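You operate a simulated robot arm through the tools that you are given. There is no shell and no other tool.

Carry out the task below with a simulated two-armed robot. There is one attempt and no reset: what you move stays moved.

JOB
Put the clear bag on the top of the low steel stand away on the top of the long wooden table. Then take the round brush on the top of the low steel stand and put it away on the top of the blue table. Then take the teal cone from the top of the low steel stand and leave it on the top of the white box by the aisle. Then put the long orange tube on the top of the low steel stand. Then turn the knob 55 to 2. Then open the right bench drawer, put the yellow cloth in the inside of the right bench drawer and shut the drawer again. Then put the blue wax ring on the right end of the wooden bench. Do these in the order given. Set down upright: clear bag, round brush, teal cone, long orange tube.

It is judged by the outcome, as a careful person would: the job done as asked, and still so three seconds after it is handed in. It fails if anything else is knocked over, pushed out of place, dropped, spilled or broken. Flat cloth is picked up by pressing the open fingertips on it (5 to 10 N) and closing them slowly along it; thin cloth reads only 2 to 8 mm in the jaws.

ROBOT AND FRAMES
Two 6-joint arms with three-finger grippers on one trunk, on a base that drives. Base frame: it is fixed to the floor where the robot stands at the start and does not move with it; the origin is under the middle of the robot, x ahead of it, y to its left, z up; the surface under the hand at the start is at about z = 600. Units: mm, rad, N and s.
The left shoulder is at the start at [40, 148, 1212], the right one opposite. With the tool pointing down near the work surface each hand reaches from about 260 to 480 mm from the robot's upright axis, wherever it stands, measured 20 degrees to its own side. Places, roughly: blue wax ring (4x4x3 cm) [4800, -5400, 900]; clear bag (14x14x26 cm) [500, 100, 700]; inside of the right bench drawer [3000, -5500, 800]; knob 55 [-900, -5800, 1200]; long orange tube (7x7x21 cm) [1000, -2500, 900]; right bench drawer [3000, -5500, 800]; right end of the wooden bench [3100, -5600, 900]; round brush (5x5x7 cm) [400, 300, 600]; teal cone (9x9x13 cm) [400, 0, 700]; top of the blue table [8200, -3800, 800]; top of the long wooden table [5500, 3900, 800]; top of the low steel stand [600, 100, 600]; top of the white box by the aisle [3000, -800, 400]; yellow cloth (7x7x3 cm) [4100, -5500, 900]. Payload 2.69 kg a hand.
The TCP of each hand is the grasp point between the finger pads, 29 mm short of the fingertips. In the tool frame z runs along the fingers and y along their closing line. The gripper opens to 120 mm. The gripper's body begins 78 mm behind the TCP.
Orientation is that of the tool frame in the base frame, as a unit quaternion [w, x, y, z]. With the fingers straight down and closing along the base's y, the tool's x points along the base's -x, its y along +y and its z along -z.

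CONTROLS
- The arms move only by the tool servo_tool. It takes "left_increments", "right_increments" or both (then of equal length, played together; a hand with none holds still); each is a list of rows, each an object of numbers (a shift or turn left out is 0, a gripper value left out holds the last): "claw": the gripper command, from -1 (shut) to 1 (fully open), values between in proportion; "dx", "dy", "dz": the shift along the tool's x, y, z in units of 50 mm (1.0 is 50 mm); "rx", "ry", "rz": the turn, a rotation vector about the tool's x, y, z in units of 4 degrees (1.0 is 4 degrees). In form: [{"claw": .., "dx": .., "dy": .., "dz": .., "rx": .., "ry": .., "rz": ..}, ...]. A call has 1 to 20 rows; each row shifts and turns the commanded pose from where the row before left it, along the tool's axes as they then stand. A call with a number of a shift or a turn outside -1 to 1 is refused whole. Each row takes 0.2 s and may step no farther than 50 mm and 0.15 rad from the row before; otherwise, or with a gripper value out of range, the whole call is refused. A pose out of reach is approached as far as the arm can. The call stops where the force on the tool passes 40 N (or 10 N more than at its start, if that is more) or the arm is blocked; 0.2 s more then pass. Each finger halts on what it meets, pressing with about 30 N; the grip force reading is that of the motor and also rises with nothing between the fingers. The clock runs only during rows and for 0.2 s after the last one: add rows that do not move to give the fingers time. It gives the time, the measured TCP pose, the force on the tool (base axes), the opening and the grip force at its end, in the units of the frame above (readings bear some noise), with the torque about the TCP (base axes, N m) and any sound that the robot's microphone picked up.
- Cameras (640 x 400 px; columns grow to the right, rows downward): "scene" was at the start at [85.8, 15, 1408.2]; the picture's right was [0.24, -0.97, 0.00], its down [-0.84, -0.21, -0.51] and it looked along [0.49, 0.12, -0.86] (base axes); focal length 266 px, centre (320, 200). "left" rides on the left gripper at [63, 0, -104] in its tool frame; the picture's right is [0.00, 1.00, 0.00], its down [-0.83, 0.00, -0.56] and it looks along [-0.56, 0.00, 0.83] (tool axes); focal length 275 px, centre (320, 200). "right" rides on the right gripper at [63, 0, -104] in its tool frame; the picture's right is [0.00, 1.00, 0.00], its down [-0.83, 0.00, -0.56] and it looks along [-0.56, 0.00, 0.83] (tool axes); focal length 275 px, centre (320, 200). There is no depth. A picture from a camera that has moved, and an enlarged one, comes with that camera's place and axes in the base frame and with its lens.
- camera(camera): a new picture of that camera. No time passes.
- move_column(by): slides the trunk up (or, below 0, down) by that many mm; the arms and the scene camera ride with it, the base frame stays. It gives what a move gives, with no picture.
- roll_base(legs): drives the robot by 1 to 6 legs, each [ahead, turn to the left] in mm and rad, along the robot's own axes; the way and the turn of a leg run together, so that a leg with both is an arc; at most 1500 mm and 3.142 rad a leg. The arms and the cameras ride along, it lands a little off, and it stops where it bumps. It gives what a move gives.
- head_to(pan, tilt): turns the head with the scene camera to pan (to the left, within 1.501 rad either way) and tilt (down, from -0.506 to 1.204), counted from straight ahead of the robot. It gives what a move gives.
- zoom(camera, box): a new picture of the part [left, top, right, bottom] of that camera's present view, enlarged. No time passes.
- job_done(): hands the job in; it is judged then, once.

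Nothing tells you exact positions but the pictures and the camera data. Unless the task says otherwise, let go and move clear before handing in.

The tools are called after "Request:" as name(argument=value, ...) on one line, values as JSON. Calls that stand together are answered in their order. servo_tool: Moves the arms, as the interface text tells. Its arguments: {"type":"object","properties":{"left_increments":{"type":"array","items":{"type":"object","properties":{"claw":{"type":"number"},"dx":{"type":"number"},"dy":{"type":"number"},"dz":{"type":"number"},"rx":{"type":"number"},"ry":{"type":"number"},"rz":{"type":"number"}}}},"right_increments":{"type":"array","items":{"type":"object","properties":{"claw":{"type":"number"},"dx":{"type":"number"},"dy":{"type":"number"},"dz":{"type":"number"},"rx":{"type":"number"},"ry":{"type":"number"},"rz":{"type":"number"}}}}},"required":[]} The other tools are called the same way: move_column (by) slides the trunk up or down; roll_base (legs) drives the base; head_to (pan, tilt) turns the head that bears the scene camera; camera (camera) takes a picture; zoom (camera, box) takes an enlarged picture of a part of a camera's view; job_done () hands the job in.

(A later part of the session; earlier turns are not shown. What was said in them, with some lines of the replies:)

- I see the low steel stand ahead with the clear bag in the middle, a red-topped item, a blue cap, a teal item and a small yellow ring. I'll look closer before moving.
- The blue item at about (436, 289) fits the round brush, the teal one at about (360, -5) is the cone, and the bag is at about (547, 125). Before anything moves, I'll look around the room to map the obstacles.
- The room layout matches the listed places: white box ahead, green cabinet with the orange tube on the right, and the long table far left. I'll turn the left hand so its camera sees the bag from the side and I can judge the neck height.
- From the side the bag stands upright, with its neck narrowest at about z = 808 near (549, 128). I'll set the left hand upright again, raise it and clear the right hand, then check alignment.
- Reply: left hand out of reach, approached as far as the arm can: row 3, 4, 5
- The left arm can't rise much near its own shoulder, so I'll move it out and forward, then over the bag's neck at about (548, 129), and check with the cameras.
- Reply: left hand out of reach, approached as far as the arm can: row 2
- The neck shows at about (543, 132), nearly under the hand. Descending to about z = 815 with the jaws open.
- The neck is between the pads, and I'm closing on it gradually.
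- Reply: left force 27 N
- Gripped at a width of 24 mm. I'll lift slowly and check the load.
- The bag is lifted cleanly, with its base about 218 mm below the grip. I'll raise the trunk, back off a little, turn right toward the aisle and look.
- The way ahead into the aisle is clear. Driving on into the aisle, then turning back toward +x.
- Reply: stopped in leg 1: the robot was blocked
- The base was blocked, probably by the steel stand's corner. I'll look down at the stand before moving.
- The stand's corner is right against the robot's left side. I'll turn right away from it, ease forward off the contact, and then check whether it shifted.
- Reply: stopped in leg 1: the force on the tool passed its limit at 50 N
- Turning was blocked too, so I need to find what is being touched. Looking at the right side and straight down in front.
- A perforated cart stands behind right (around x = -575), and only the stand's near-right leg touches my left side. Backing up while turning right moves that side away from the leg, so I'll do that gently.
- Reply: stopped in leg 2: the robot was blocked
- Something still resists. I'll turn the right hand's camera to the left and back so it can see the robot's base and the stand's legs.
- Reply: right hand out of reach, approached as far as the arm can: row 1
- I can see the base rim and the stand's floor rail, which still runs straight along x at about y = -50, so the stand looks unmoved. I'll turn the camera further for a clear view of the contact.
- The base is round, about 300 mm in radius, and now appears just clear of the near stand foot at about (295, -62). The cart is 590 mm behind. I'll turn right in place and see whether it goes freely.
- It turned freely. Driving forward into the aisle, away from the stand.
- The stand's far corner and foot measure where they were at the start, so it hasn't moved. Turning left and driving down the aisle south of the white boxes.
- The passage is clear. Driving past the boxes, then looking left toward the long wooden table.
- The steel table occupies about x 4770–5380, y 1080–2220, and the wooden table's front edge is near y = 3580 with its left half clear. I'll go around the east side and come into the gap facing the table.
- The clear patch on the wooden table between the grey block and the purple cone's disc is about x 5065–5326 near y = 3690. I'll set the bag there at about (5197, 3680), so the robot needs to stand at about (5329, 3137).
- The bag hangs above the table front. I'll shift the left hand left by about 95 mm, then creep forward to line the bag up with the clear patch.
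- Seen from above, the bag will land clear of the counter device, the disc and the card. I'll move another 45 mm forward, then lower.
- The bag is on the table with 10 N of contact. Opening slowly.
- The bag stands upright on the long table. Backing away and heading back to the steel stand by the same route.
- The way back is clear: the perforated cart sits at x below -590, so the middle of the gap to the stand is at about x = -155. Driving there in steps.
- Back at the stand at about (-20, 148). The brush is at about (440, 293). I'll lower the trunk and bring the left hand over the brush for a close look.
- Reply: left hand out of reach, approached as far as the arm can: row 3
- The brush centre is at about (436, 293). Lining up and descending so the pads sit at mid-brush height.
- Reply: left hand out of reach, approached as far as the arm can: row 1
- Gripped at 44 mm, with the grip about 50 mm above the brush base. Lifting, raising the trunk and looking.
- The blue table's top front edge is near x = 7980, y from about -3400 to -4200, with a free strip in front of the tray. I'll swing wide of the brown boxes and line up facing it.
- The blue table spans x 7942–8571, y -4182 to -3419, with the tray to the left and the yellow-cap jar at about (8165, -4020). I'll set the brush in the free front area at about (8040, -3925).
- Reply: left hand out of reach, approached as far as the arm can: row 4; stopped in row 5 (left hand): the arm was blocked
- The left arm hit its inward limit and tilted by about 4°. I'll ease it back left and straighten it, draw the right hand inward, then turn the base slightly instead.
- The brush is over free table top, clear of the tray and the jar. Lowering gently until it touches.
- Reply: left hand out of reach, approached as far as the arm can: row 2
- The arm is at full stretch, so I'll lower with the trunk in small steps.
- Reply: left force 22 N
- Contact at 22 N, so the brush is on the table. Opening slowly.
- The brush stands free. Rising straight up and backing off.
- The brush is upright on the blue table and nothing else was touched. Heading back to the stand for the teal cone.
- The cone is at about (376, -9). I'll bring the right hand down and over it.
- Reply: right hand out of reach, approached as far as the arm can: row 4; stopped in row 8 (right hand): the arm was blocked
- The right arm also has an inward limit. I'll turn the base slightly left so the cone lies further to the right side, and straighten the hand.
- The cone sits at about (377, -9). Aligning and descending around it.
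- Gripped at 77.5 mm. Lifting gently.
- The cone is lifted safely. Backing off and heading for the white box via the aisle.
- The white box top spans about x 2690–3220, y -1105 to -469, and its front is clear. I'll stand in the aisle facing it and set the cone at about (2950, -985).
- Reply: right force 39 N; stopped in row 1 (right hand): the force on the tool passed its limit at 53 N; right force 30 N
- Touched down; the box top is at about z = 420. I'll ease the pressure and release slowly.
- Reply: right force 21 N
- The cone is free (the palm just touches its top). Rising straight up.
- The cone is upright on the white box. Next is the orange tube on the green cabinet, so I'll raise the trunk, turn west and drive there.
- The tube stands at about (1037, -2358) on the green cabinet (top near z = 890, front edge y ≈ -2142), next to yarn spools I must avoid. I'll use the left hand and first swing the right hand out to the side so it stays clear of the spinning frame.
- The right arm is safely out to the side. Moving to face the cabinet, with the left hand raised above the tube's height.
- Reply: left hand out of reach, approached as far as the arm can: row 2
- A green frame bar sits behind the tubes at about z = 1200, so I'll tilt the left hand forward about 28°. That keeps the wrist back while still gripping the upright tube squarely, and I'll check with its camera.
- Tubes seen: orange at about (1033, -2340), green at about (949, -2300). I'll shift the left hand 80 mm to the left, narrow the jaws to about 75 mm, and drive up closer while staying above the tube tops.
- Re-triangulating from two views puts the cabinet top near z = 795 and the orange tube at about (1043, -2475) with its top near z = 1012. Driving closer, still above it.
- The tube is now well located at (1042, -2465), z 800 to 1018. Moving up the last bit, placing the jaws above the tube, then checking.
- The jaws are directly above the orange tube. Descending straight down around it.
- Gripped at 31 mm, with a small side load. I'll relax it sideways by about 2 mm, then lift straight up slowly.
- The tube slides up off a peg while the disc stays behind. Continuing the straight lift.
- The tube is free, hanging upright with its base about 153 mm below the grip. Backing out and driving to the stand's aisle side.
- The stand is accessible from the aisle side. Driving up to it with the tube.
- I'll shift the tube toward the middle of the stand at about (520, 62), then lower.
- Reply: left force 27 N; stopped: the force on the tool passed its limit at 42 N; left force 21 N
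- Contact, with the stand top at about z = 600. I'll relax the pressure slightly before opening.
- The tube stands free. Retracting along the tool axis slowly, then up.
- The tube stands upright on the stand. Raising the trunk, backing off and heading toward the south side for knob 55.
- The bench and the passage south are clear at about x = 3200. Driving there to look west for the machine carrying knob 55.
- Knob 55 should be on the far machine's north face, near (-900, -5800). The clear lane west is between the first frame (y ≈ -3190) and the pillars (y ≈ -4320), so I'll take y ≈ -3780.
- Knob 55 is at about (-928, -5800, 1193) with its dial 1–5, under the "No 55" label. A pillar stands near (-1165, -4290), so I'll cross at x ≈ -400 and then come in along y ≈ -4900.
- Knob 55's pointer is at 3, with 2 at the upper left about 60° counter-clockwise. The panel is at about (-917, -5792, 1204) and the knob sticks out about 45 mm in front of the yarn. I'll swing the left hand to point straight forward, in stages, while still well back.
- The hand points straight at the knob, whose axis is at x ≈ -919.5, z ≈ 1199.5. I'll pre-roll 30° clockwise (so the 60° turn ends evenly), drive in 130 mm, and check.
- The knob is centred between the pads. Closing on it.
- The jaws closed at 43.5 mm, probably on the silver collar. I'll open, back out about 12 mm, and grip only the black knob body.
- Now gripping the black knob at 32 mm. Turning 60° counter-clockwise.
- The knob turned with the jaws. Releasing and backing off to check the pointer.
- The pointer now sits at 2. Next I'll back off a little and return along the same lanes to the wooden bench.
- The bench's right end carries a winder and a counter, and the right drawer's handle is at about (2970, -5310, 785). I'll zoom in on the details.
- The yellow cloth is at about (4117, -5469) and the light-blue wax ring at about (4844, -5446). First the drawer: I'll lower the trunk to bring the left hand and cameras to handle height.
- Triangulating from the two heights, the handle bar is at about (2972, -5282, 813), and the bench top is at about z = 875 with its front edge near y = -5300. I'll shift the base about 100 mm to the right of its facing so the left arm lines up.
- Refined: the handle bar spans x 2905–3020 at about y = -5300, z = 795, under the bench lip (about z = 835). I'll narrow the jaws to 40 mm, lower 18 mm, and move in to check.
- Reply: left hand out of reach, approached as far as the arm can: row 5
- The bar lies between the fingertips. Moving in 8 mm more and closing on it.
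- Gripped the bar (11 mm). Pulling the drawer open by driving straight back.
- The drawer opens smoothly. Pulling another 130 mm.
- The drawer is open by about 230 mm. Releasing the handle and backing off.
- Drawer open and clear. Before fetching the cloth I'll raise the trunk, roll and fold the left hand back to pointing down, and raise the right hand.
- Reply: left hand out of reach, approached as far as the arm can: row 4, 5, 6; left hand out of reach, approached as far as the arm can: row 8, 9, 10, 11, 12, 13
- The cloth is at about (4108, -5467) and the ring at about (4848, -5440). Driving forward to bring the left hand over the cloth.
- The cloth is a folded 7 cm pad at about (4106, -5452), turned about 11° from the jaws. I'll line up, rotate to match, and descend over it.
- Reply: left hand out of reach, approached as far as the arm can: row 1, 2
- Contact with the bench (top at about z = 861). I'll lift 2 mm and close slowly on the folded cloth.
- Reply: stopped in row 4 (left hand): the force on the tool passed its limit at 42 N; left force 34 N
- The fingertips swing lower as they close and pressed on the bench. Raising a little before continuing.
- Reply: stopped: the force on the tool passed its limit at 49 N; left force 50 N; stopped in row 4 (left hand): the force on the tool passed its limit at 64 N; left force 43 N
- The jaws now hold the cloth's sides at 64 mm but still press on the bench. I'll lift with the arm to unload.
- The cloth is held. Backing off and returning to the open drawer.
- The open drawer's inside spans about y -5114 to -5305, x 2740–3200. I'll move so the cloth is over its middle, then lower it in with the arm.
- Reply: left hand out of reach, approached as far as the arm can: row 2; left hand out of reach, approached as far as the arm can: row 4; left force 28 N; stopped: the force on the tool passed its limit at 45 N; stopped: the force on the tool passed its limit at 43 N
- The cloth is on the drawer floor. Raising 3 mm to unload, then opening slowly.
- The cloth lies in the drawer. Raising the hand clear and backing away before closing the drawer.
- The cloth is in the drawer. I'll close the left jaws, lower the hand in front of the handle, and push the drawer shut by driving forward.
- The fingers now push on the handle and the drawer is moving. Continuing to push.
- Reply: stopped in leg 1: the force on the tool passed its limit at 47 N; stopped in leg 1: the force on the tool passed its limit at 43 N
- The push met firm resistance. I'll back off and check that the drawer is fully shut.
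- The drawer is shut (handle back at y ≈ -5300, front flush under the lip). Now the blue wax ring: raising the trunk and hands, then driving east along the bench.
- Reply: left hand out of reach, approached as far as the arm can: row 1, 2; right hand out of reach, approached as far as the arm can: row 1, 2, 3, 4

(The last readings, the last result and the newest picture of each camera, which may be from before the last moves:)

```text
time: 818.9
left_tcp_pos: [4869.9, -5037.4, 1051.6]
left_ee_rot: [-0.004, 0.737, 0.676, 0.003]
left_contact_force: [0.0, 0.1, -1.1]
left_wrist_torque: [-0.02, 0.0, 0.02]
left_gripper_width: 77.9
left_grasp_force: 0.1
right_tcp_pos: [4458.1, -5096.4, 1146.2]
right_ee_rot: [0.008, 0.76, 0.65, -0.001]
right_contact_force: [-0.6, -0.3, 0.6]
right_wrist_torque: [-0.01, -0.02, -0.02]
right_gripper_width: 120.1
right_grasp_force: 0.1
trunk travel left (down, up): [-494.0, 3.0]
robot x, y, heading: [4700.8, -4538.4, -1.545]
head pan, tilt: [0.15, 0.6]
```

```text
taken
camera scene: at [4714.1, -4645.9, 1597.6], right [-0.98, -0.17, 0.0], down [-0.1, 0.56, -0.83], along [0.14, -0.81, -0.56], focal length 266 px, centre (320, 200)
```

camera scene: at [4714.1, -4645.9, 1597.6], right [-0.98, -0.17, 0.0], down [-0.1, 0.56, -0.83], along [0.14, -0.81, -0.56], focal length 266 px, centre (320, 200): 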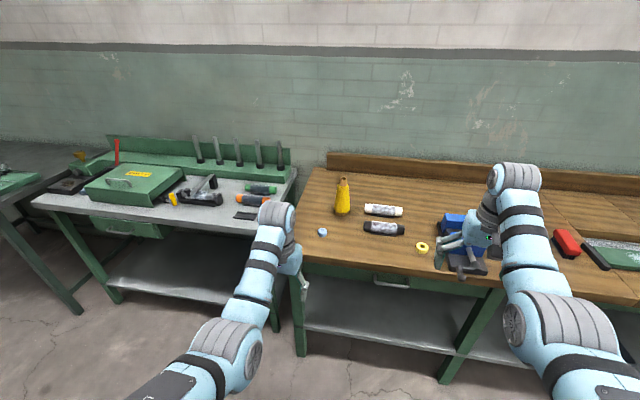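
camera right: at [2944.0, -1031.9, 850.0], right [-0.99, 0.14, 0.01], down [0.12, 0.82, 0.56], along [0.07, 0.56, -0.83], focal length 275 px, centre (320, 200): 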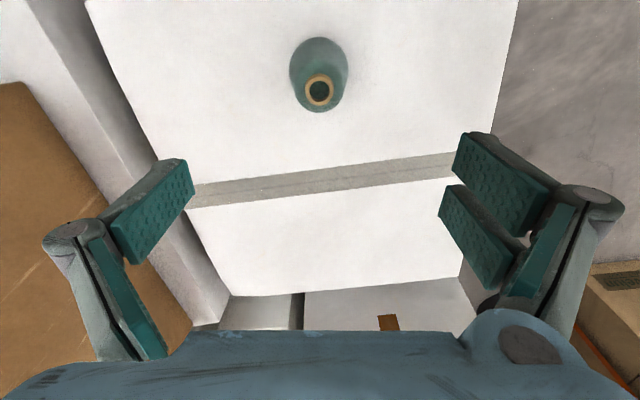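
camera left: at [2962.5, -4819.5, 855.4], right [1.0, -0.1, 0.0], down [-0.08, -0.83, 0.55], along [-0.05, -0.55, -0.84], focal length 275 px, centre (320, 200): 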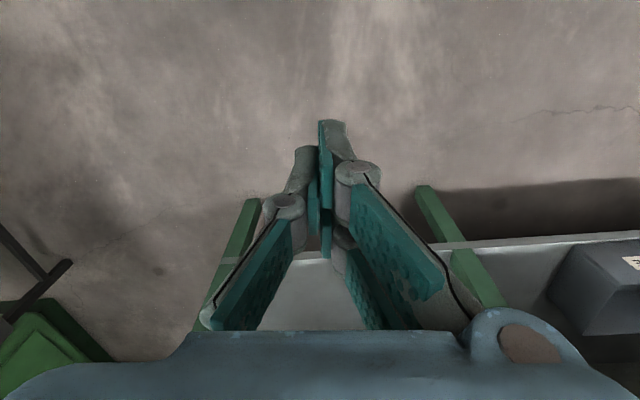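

Request:
zoom(camera="scene", box=[290, 160, 450, 270])

Request:
roll_base(legs=[[365, -0.02]])

Request:
camera(camera="left")

Request:
camera(camera="scene")

```text
3.64 times, centred on (370, 215) of scene
camera zoom: at [4714.1, -4645.9, 1597.6], right [-0.98, -0.17, 0.0], down [-0.1, 0.56, -0.83], along [0.14, -0.81, -0.56], focal length 967 px, centre (138, 146)
```

zoom: 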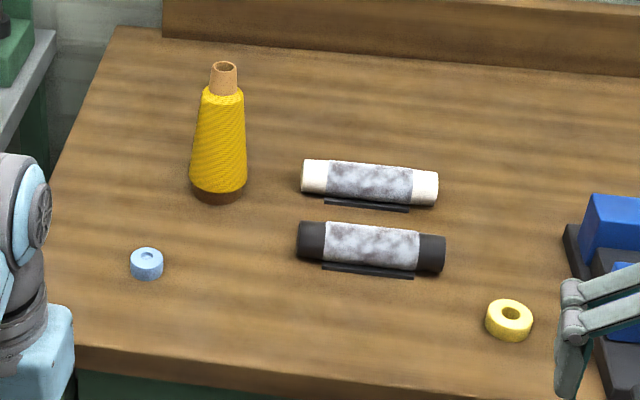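

```text
time: 821.2
left_tcp_pos: [4860.5, -5401.3, 1052.9]
left_ee_rot: [-0.003, 0.746, 0.666, 0.002]
left_contact_force: [1.2, -0.3, 0.5]
left_wrist_torque: [-0.04, 0.01, 0.01]
left_gripper_width: 77.7
left_grasp_force: 0.0
right_tcp_pos: [4449.3, -5449.4, 1146.8]
right_ee_rot: [0.009, 0.769, 0.639, -0.003]
right_contact_force: [0.2, -0.2, 1.4]
right_wrist_torque: [0.0, -0.03, 0.01]
right_gripper_width: 120.1
right_grasp_force: 0.0
trunk travel left (down, up): [-494.0, 3.0]
robot x, y, heading: [4700.9, -4898.4, -1.575]
head pan, tilt: [0.15, 0.6]
```

```text
taken
camera left: at [4867.3, -5339.2, 1158.1], right [0.99, -0.12, 0.0], down [-0.1, -0.83, 0.55], along [-0.07, -0.55, -0.83], focal length 275 px, centre (320, 200)
```

left: 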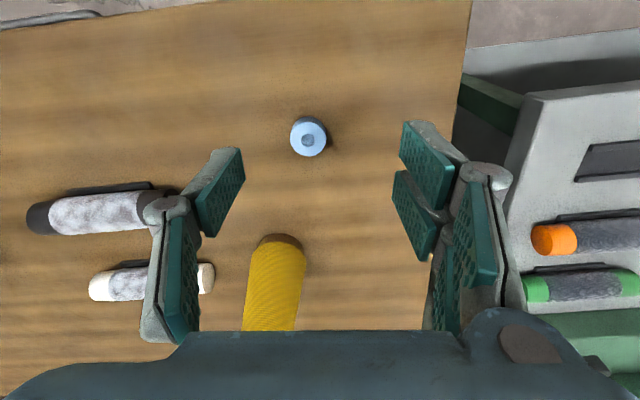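

```text
taken
camera scene: at [4715.6, -5004.8, 1597.9], right [-0.99, -0.15, 0.0], down [-0.08, 0.56, -0.83], along [0.12, -0.82, -0.56], focal length 266 px, centre (320, 200)
```

scene: 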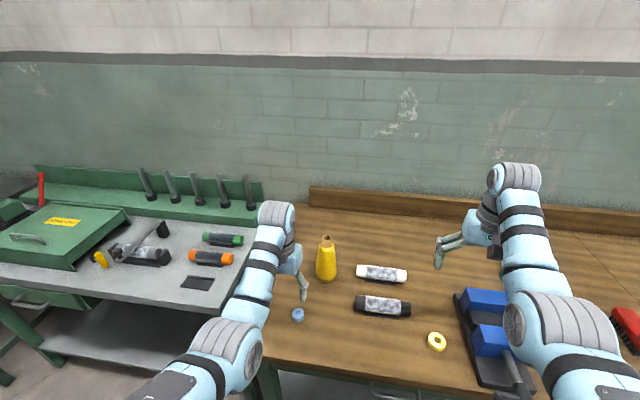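

The ring is at about (4844, -5446). Lowering the trunk a bit for reach and moving over it.

Request:
move_column(by=-50)

Request:
roll_base(legs=[[30, 0]])

Request:
servo_tool(left_increments=[{"dx": -0.3, "dy": -0.22}, {"dz": 0.3}, {"dz": 0.2}, {"dz": 0}])

Request:
camera(camera="left")

```text
time: 822.1
left_tcp_pos: [4860.2, -5404.6, 1001.8]
left_ee_rot: [-0.003, 0.746, 0.666, 0.002]
left_contact_force: [-0.5, 0.9, 0.6]
left_wrist_torque: [0.02, -0.01, -0.01]
left_gripper_width: 78.0
left_grasp_force: 0.0
right_tcp_pos: [4447.5, -5452.1, 1095.9]
right_ee_rot: [0.008, 0.769, 0.639, -0.002]
right_contact_force: [-0.5, -1.7, -0.5]
right_wrist_torque: [0.04, 0.0, -0.01]
right_gripper_width: 120.2
right_grasp_force: 0.1
trunk travel left (down, up): [-444.0, 53.0]
robot x, y, heading: [4702.3, -4901.9, -1.574]
head pan, tilt: [0.15, 0.6]
```

```text
time: 823.0
left_tcp_pos: [4860.3, -5428.1, 1005.7]
left_ee_rot: [-0.001, 0.746, 0.666, 0.0]
left_contact_force: [0.2, 0.5, 0.5]
left_wrist_torque: [-0.07, -0.02, -0.03]
left_gripper_width: 77.9
left_grasp_force: 0.1
right_tcp_pos: [4447.0, -5475.4, 1100.1]
right_ee_rot: [0.01, 0.769, 0.639, -0.004]
right_contact_force: [0.1, 1.0, 0.4]
right_wrist_torque: [-0.12, 0.01, -0.01]
right_gripper_width: 120.0
right_grasp_force: 0.1
trunk travel left (down, up): [-444.0, 53.0]
robot x, y, heading: [4704.4, -4928.3, -1.57]
head pan, tilt: [0.15, 0.6]
```

```text
time: 824.0
left_tcp_pos: [4847.9, -5449.8, 977.3]
left_ee_rot: [-0.004, 0.745, 0.667, 0.003]
left_contact_force: [-0.7, -0.3, -0.7]
left_wrist_torque: [0.04, -0.03, 0.03]
left_gripper_width: 78.1
left_grasp_force: 0.1
right_tcp_pos: [4447.2, -5482.7, 1095.9]
right_ee_rot: [0.007, 0.769, 0.639, -0.001]
right_contact_force: [0.0, -0.4, -0.6]
right_wrist_torque: [0.03, -0.02, 0.0]
right_gripper_width: 120.1
right_grasp_force: 0.1
trunk travel left (down, up): [-444.0, 53.0]
robot x, y, heading: [4700.6, -4932.3, -1.572]
head pan, tilt: [0.15, 0.6]
```

```text
taken
camera left: at [4853.9, -5388.0, 1082.2], right [0.99, -0.12, 0.0], down [-0.1, -0.83, 0.55], along [-0.07, -0.54, -0.84], focal length 275 px, centre (320, 200)
```

left: 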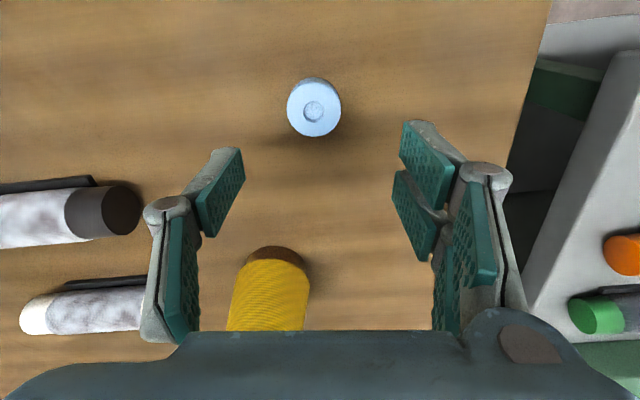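

Request:
servo_tool(left_increments=[{"dx": 0.14, "dy": -0.14, "dz": 0.4}, {"dz": 0.4}, {"dz": 0.3}, {"dz": 0}])

Request:
camera(camera="left")

```text
time: 825.0
left_tcp_pos: [4844.0, -5439.6, 922.9]
left_ee_rot: [-0.003, 0.745, 0.667, 0.002]
left_contact_force: [0.5, 0.4, -0.5]
left_wrist_torque: [0.01, 0.01, 0.01]
left_gripper_width: 78.0
left_grasp_force: 0.0
right_tcp_pos: [4447.0, -5481.0, 1097.0]
right_ee_rot: [0.008, 0.769, 0.639, -0.001]
right_contact_force: [-0.2, 1.3, -0.2]
right_wrist_torque: [-0.02, -0.01, 0.02]
right_gripper_width: 119.9
right_grasp_force: 0.1
trunk travel left (down, up): [-444.0, 53.0]
robot x, y, heading: [4702.4, -4931.6, -1.577]
head pan, tilt: [0.15, 0.6]
```

```text
taken
camera left: at [4849.7, -5378.2, 1027.8], right [0.99, -0.12, 0.0], down [-0.1, -0.83, 0.55], along [-0.07, -0.55, -0.84], focal length 275 px, centre (320, 200)
```

left: 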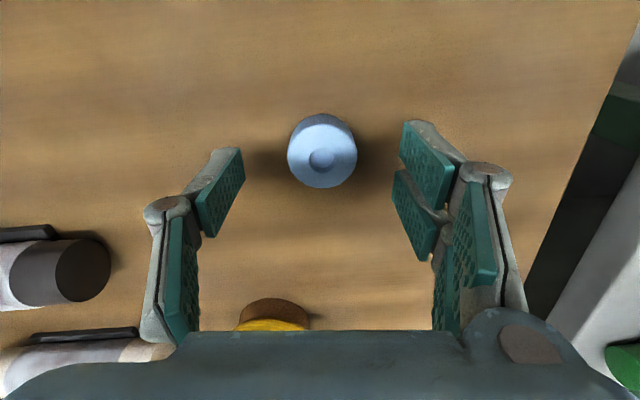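

Request:
servo_tool(left_increments=[{"dz": 0.12}, {"dz": 0}, {"claw": 0.15}, {"claw": 0}, {"claw": -0.1}, {"claw": -0.2}, {"claw": -0.3}, {"claw": -0.4}, {"claw": -0.6}, {"claw": -1}, {"claw": -1}])

Request:
camera(camera="left")

```text
time: 827.4
left_tcp_pos: [4845.0, -5439.5, 917.4]
left_ee_rot: [-0.003, 0.746, 0.666, 0.002]
left_contact_force: [-0.1, -0.4, -0.2]
left_wrist_torque: [0.02, -0.04, 0.01]
left_gripper_width: 33.1
left_grasp_force: 30.4
right_tcp_pos: [4447.8, -5481.8, 1096.8]
right_ee_rot: [0.008, 0.77, 0.638, -0.001]
right_contact_force: [0.0, 0.4, 0.2]
right_wrist_torque: [0.0, 0.0, 0.01]
right_gripper_width: 120.2
right_grasp_force: 0.1
trunk travel left (down, up): [-444.0, 53.0]
robot x, y, heading: [4701.8, -4927.5, -1.572]
head pan, tilt: [0.15, 0.6]
```

```text
taken
camera left: at [4850.1, -5378.1, 1022.2], right [0.99, -0.12, 0.0], down [-0.1, -0.83, 0.55], along [-0.07, -0.55, -0.84], focal length 275 px, centre (320, 200)
```

left: 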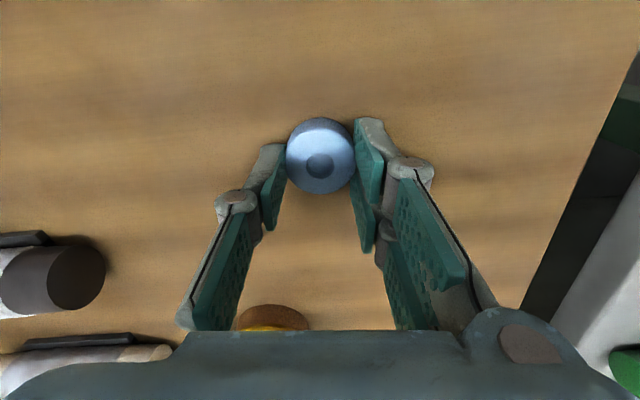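

Gripped at 33 mm. Lifting and checking.

Request:
servo_tool(left_increments=[{"dz": -0.15}, {"dz": -0.3}, {"dz": -0.5}, {"dz": -0.6}, {"dz": -0.4}, {"dz": 0}])

Request:
camera(camera="left")

Request:
zoom(camera="scene", box=[220, 200, 460, 360])

```text
time: 828.8
left_tcp_pos: [4842.2, -5440.4, 1014.4]
left_ee_rot: [-0.003, 0.745, 0.667, 0.003]
left_contact_force: [-0.2, -0.2, -0.3]
left_wrist_torque: [-0.04, -0.02, 0.0]
left_gripper_width: 33.0
left_grasp_force: 30.0
right_tcp_pos: [4448.2, -5481.0, 1096.3]
right_ee_rot: [0.008, 0.769, 0.639, -0.001]
right_contact_force: [0.5, -0.8, 0.6]
right_wrist_torque: [-0.01, 0.01, -0.03]
right_gripper_width: 119.9
right_grasp_force: 0.1
trunk travel left (down, up): [-444.0, 53.0]
robot x, y, heading: [4706.7, -4928.9, -1.574]
head pan, tilt: [0.15, 0.6]
```

```text
taken
camera left: at [4849.0, -5378.4, 1120.5], right [0.99, -0.12, 0.0], down [-0.1, -0.83, 0.55], along [-0.07, -0.55, -0.84], focal length 275 px, centre (320, 200)
```

left: 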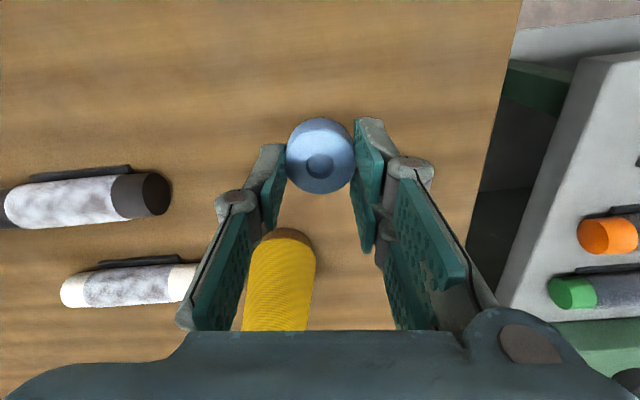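

```text
2.50 times, centred on (340, 280) of scene
camera zoom: at [4715.5, -5039.4, 1548.5], right [-0.99, -0.15, 0.0], down [-0.08, 0.56, -0.82], along [0.12, -0.82, -0.57], focal length 664 px, centre (270, 0)
```

zoom: 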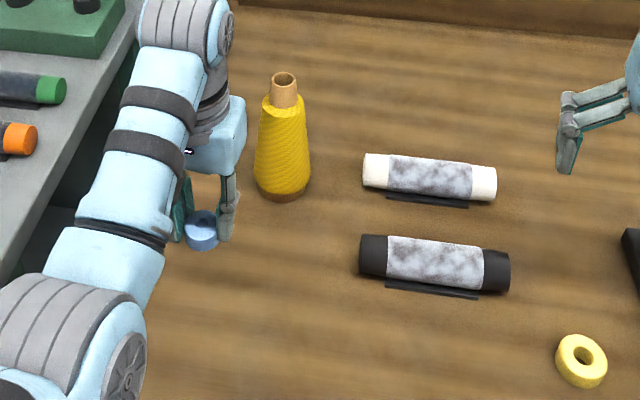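

The ring is held, its base about 56 mm below the grip reference. Backing off and driving to the bench's right end.

Request:
roll_base(legs=[[-340, 0], [0, -1.565], [965, 0], [965, 0], [0, 1.57]])

Request:
head_to(pan=0.15, tilt=0.6)

Request:
camera(camera="scene")

```text
time: 843.5
left_tcp_pos: [2307.6, -4765.8, 1014.1]
left_ee_rot: [-0.001, 0.999, -0.053, 0.004]
left_contact_force: [-1.4, -0.3, -0.3]
left_wrist_torque: [0.0, 0.03, 0.02]
left_gripper_width: 33.0
left_grasp_force: 30.1
right_tcp_pos: [2269.5, -4373.2, 1096.6]
right_ee_rot: [0.005, 0.996, -0.092, 0.005]
right_contact_force: [0.4, -0.1, -0.4]
right_wrist_torque: [0.02, 0.0, -0.01]
right_gripper_width: 120.2
right_grasp_force: 0.0
trunk travel left (down, up): [-444.0, 53.0]
robot x, y, heading: [2815.2, -4622.0, -3.131]
head pan, tilt: [0.15, 0.6]
stopped in leg 4: the force on the tool passed its limit at 198 N (the readings are from after the stop); the commanded pose is now the measured one
```

```text
time: 844.1
left_tcp_pos: [2307.2, -4766.4, 1015.2]
left_ee_rot: [-0.002, 0.999, -0.052, 0.004]
left_contact_force: [-0.8, 0.3, -0.5]
left_wrist_torque: [0.02, -0.01, 0.04]
left_gripper_width: 33.1
left_grasp_force: 30.3
right_tcp_pos: [2268.9, -4372.0, 1096.0]
right_ee_rot: [0.005, 0.996, -0.091, 0.005]
right_contact_force: [1.6, 0.6, 0.0]
right_wrist_torque: [0.03, 0.12, -0.04]
right_gripper_width: 120.0
right_grasp_force: 0.1
trunk travel left (down, up): [-444.0, 53.0]
robot x, y, heading: [2814.9, -4622.1, -3.136]
head pan, tilt: [0.15, 0.6]
```

```text
taken
camera scene: at [2709.0, -4637.2, 1548.5], right [-0.16, 0.99, 0.0], down [0.56, 0.09, -0.83], along [-0.82, -0.13, -0.56], focal length 266 px, centre (320, 200)
```

scene: 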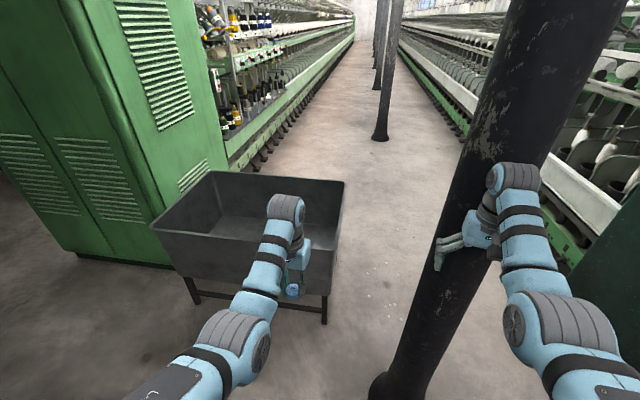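

The right hand bumped the fixed pillar while I was driving west, and the robot stopped. The ring is still held and nothing loose was touched. Backing away 150 mm and then turning.

Request:
roll_base(legs=[[-150, 0]])

Request:
roll_base(legs=[[0, 1.565]])

Request:
camera(camera="scene")

Request:
camera(camera="left")

```text
time: 845.5
left_tcp_pos: [2455.3, -4765.0, 1012.7]
left_ee_rot: [0.0, 0.999, -0.053, 0.005]
left_contact_force: [-1.2, -0.2, -0.7]
left_wrist_torque: [0.01, -0.02, 0.0]
left_gripper_width: 33.1
left_grasp_force: 30.0
right_tcp_pos: [2416.2, -4372.2, 1094.8]
right_ee_rot: [0.005, 0.996, -0.092, 0.006]
right_contact_force: [-1.0, 0.3, -0.4]
right_wrist_torque: [-0.01, -0.05, 0.0]
right_gripper_width: 119.8
right_grasp_force: 0.0
trunk travel left (down, up): [-444.0, 53.0]
robot x, y, heading: [2967.8, -4621.9, -3.131]
head pan, tilt: [0.15, 0.6]
```

```text
time: 849.7
left_tcp_pos: [3099.7, -5132.7, 1015.7]
left_ee_rot: [-0.003, 0.75, 0.662, 0.002]
left_contact_force: [0.8, 0.0, -0.6]
left_wrist_torque: [0.0, -0.01, 0.02]
left_gripper_width: 33.0
left_grasp_force: 30.2
right_tcp_pos: [2706.7, -5164.6, 1096.9]
right_ee_rot: [0.0, 0.775, 0.632, 0.007]
right_contact_force: [0.5, 1.3, -0.3]
right_wrist_torque: [-0.04, 0.01, 0.02]
right_gripper_width: 119.8
right_grasp_force: 0.0
trunk travel left (down, up): [-444.0, 53.0]
robot x, y, heading: [2967.6, -4623.0, -1.58]
head pan, tilt: [0.15, 0.6]
```

```text
taken
camera scene: at [2977.7, -4730.3, 1548.5], right [-0.99, -0.14, 0.0], down [-0.08, 0.56, -0.82], along [0.11, -0.82, -0.57], focal length 266 px, centre (320, 200)
```

scene: 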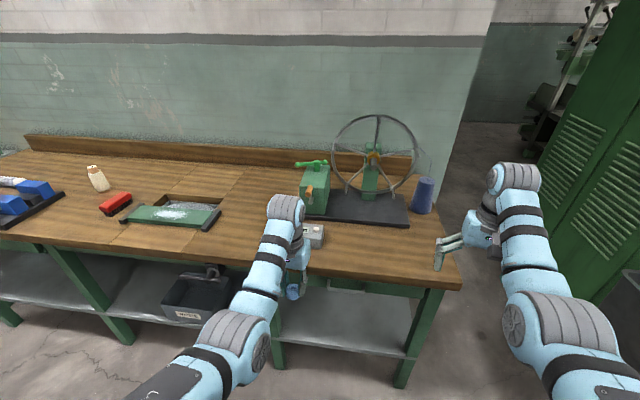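

```text
taken
camera left: at [3107.7, -5071.0, 1120.1], right [0.99, -0.13, 0.0], down [-0.11, -0.83, 0.55], along [-0.07, -0.55, -0.84], focal length 275 px, centre (320, 200)
```

left: 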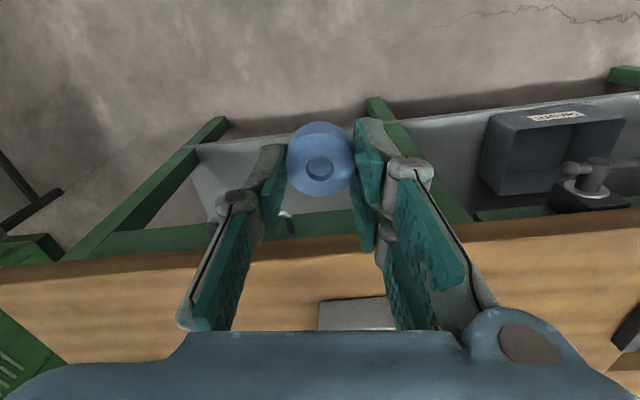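

I'll set the ring at about (2985, -5450), on bare wood west of the counter. Shifting the base sideways by reversing at an angle, then driving in.

Request:
roll_base(legs=[[0, 0.35], [-330, 0], [0, -0.345], [500, 0]])

Request:
camera(camera="scene")

Request:
camera(camera="left")

```text
time: 856.5
left_tcp_pos: [2986.0, -5323.6, 1015.6]
left_ee_rot: [-0.002, 0.751, 0.661, 0.002]
left_contact_force: [-0.2, 0.2, -0.8]
left_wrist_torque: [0.01, 0.01, -0.02]
left_gripper_width: 32.7
left_grasp_force: 29.8
right_tcp_pos: [2593.0, -5353.3, 1098.1]
right_ee_rot: [0.001, 0.777, 0.63, 0.006]
right_contact_force: [-0.3, -0.1, 0.1]
right_wrist_torque: [-0.04, 0.02, -0.02]
right_gripper_width: 119.8
right_grasp_force: 0.0
trunk travel left (down, up): [-444.0, 53.0]
robot x, y, heading: [2850.7, -4815.0, -1.584]
head pan, tilt: [0.15, 0.6]
```

```text
taken
camera scene: at [2865.2, -4919.8, 1548.7], right [-0.99, -0.13, 0.0], down [-0.07, 0.56, -0.83], along [0.11, -0.82, -0.56], focal length 266 px, centre (320, 200)
```

scene: 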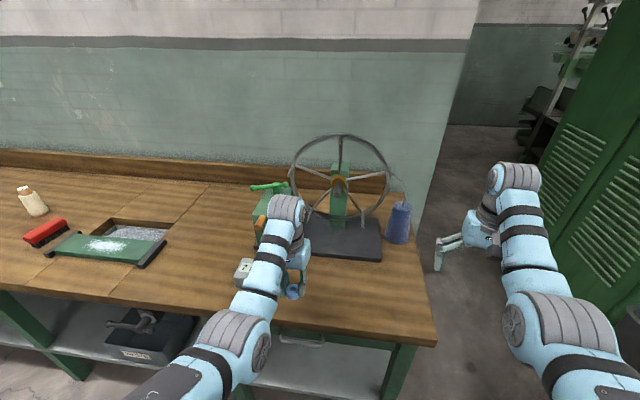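

```text
taken
camera left: at [2993.5, -5261.8, 1120.9], right [0.99, -0.13, 0.0], down [-0.11, -0.83, 0.55], along [-0.07, -0.55, -0.83], focal length 275 px, centre (320, 200)
```

left: 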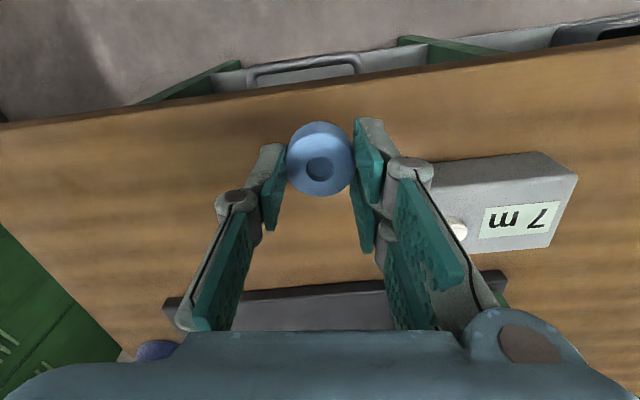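

Request:
roll_base(legs=[[105, 0]])

Request:
servo_tool(left_increments=[{"dz": 0.6}, {"dz": 0.6}, {"dz": 0.4}, {"dz": 0.2}, {"dz": 0}])

Request:
camera(camera="left")

Request:
camera(camera="scene")

```text
time: 857.7
left_tcp_pos: [2983.7, -5419.5, 1021.0]
left_ee_rot: [0.003, 0.751, 0.661, -0.003]
left_contact_force: [-0.8, -0.4, -1.4]
left_wrist_torque: [0.04, -0.02, 0.01]
left_gripper_width: 32.9
left_grasp_force: 29.5
right_tcp_pos: [2591.4, -5447.2, 1102.0]
right_ee_rot: [0.005, 0.776, 0.63, 0.004]
right_contact_force: [-0.2, 2.5, 0.0]
right_wrist_torque: [-0.13, 0.01, 0.0]
right_gripper_width: 119.9
right_grasp_force: 0.1
trunk travel left (down, up): [-444.0, 53.0]
robot x, y, heading: [2851.7, -4918.6, -1.587]
head pan, tilt: [0.15, 0.6]
```

```text
time: 858.9
left_tcp_pos: [2985.1, -5427.5, 925.8]
left_ee_rot: [-0.002, 0.751, 0.66, 0.001]
left_contact_force: [0.3, -0.5, -1.3]
left_wrist_torque: [0.03, 0.0, -0.01]
left_gripper_width: 32.9
left_grasp_force: 30.0
right_tcp_pos: [2590.6, -5458.0, 1097.1]
right_ee_rot: [0.001, 0.776, 0.631, 0.006]
right_contact_force: [1.2, 0.6, 0.9]
right_wrist_torque: [0.01, 0.01, -0.03]
right_gripper_width: 119.9
right_grasp_force: 0.0
trunk travel left (down, up): [-444.0, 53.0]
robot x, y, heading: [2852.2, -4916.8, -1.583]
head pan, tilt: [0.15, 0.6]
```

```text
taken
camera left: at [2992.2, -5365.8, 1031.1], right [0.99, -0.13, 0.0], down [-0.11, -0.83, 0.55], along [-0.07, -0.55, -0.83], focal length 275 px, centre (320, 200)
```

left: 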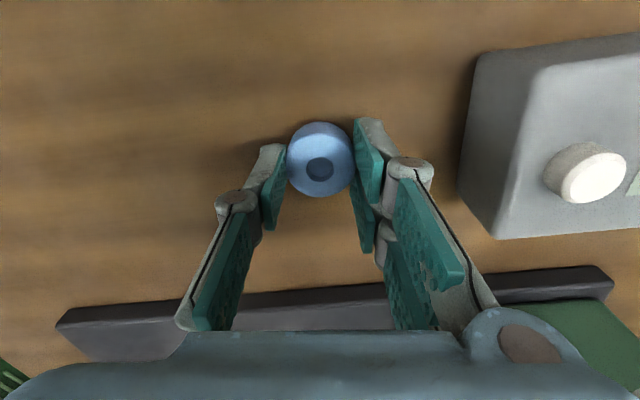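

```text
taken
camera scene: at [2863.4, -5027.4, 1548.4], right [-0.99, -0.13, 0.0], down [-0.08, 0.56, -0.82], along [0.11, -0.82, -0.57], focal length 266 px, centre (320, 200)
```

scene: 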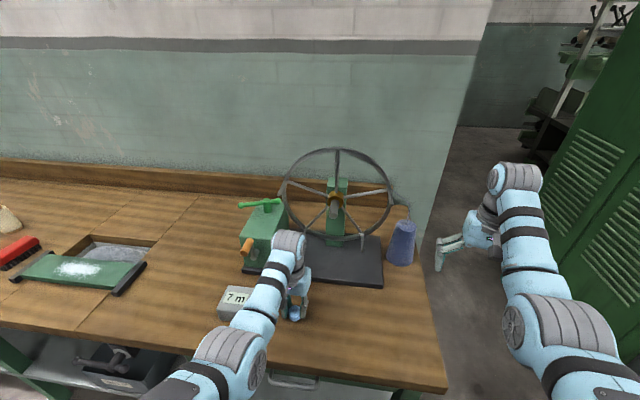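

Request:
servo_tool(left_increments=[{"dz": 0.08}, {"dz": 0.06}, {"dz": 0}])

Request:
servo_tool(left_increments=[{"dz": 0.04}, {"dz": 0}])

```text
time: 859.7
left_tcp_pos: [2985.3, -5426.4, 919.3]
left_ee_rot: [-0.002, 0.75, 0.661, 0.0]
left_contact_force: [-0.4, -0.5, -0.8]
left_wrist_torque: [0.0, 0.03, 0.03]
left_gripper_width: 33.0
left_grasp_force: 29.7
right_tcp_pos: [2590.7, -5456.6, 1098.5]
right_ee_rot: [0.002, 0.776, 0.631, 0.007]
right_contact_force: [0.0, 0.5, -0.1]
right_wrist_torque: [0.0, 0.04, 0.01]
right_gripper_width: 120.0
right_grasp_force: 0.0
trunk travel left (down, up): [-444.0, 53.0]
robot x, y, heading: [2851.5, -4918.0, -1.588]
head pan, tilt: [0.15, 0.6]
```

```text
time: 860.3
left_tcp_pos: [2984.7, -5427.1, 918.2]
left_ee_rot: [-0.001, 0.751, 0.66, 0.0]
left_contact_force: [0.1, -0.4, 6.8]
left_wrist_torque: [0.02, 0.08, 0.03]
left_gripper_width: 32.9
left_grasp_force: 30.6
right_tcp_pos: [2590.3, -5457.0, 1098.1]
right_ee_rot: [0.002, 0.776, 0.631, 0.007]
right_contact_force: [0.0, 0.5, 0.5]
right_wrist_torque: [-0.04, 0.0, 0.0]
right_gripper_width: 120.0
right_grasp_force: 0.1
trunk travel left (down, up): [-444.0, 53.0]
robot x, y, heading: [2853.8, -4916.1, -1.587]
head pan, tilt: [0.15, 0.6]
```

Light contact (7 N). Releasing the ring slowly and lifting away.

Request:
servo_tool(left_increments=[{"claw": -0.42}, {"claw": -0.38}, {"claw": -0.3}, {"claw": -0.2}, {"claw": -0.05}, {"claw": 0.1}, {"claw": 0.2}, {"claw": 0.2}, {"dz": -0.2}, {"dz": -0.5}, {"dz": -0.7}, {"dz": -0.6}, {"dz": 0}])

Request:
camera(camera="left")

Request:
roll_base(legs=[[-350, 0]])

Request:
camera(camera="scene")

Request:
zoom(camera="scene", box=[200, 150, 460, 330])

```text
time: 863.1
left_tcp_pos: [2984.8, -5431.2, 1018.6]
left_ee_rot: [-0.002, 0.751, 0.661, 0.001]
left_contact_force: [0.0, -0.4, 0.4]
left_wrist_torque: [-0.01, 0.0, -0.01]
left_gripper_width: 72.2
left_grasp_force: 0.1
right_tcp_pos: [2590.9, -5457.6, 1097.5]
right_ee_rot: [0.0, 0.777, 0.63, 0.006]
right_contact_force: [-0.8, 0.4, 0.9]
right_wrist_torque: [0.0, 0.04, -0.03]
right_gripper_width: 120.3
right_grasp_force: 0.1
trunk travel left (down, up): [-444.0, 53.0]
robot x, y, heading: [2851.0, -4913.9, -1.586]
head pan, tilt: [0.15, 0.6]
```

```text
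taken
camera left: at [2991.5, -5369.0, 1123.1], right [0.99, -0.13, 0.0], down [-0.11, -0.83, 0.55], along [-0.07, -0.55, -0.83], focal length 275 px, centre (320, 200)
```

left: 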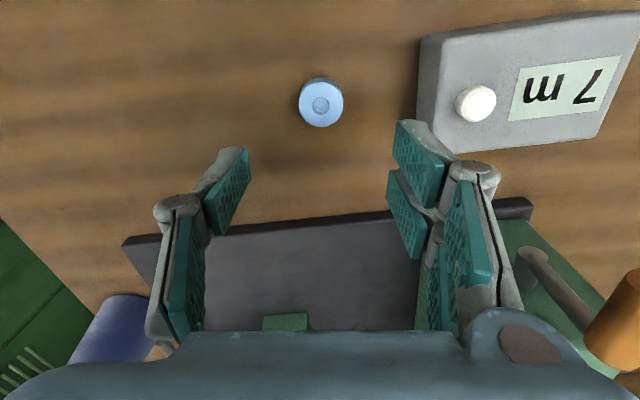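

```text
time: 865.4
left_tcp_pos: [2988.3, -5080.4, 1016.4]
left_ee_rot: [-0.003, 0.753, 0.658, 0.002]
left_contact_force: [-0.1, 0.0, 0.1]
left_wrist_torque: [-0.02, -0.01, -0.03]
left_gripper_width: 71.8
left_grasp_force: 0.1
right_tcp_pos: [2594.3, -5103.3, 1097.6]
right_ee_rot: [0.0, 0.778, 0.628, 0.008]
right_contact_force: [0.2, 0.3, -0.2]
right_wrist_torque: [0.0, 0.02, 0.03]
right_gripper_width: 119.9
right_grasp_force: 0.1
trunk travel left (down, up): [-444.0, 53.0]
robot x, y, heading: [2856.9, -4565.0, -1.593]
head pan, tilt: [0.15, 0.6]
```

```text
taken
camera scene: at [2869.4, -4675.6, 1548.2], right [-0.99, -0.13, 0.0], down [-0.07, 0.56, -0.82], along [0.11, -0.82, -0.57], focal length 266 px, centre (320, 200)
```

scene: 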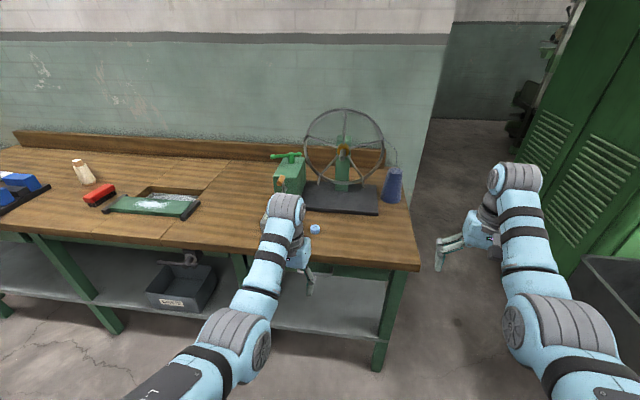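

```text
2.22 times, centred on (330, 240) of scene
camera zoom: at [2869.4, -4675.6, 1548.2], right [-0.99, -0.13, 0.0], down [-0.07, 0.56, -0.82], along [0.11, -0.82, -0.57], focal length 591 px, centre (298, 111)
```

zoom: 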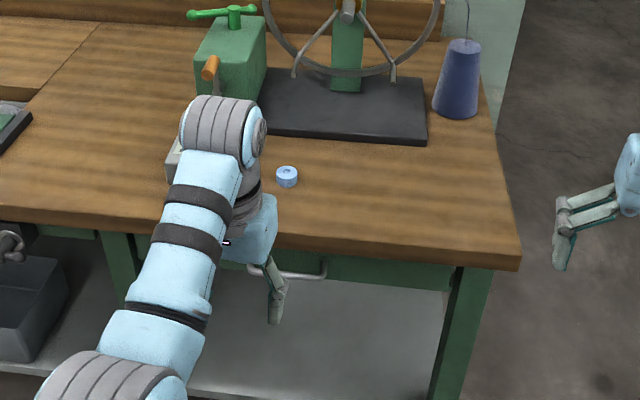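

All seven steps look done: the ring is on the bench's right end, the drawer is shut with the cloth inside, the hands are empty and the robot is clear. Handing in.

Request:
job_done()

```text
The job is handed in.
```

I did all seven steps in the order given and handed the job in. I don't have the result of the judging.

1. **Clear bag:** it stands upright on the long wooden table, between the counter device and the purple cone.
2. **Round brush:** it stands upright on the blue table, in front of and to the right of the tray. I took the blue brush, because its size and position matched your list. There was also a red-topped item on the stand.
3. **Teal cone:** it stands upright on the white box by the aisle.
4. **Long orange tube:** it came off its peg on the green cabinet and now stands upright on the low steel stand.
5. **Knob 55:** the pointer is at 2, about 3 to 5 degrees past the mark by my reading of the pictures.
6. **Yellow cloth:** it is inside the right bench drawer. The drawer is shut, and its handle measures back where it was before I opened it.
7. **Blue wax ring:** it is on bare wood at the right end of the wooden bench, west of the counter.

Two bumps happened while driving:
- **Steel stand:** early on, the base ran against one foot of the steel stand and was blocked twice more while getting clear. Measured from the pictures afterwards, the stand had not moved noticeably, and everything on it was still standing.
- **Pillar:** near the end, the right hand struck a fixed building pillar at about 198 N while the left hand carried the ring. The ring stayed in the grip and nothing loose was touched.
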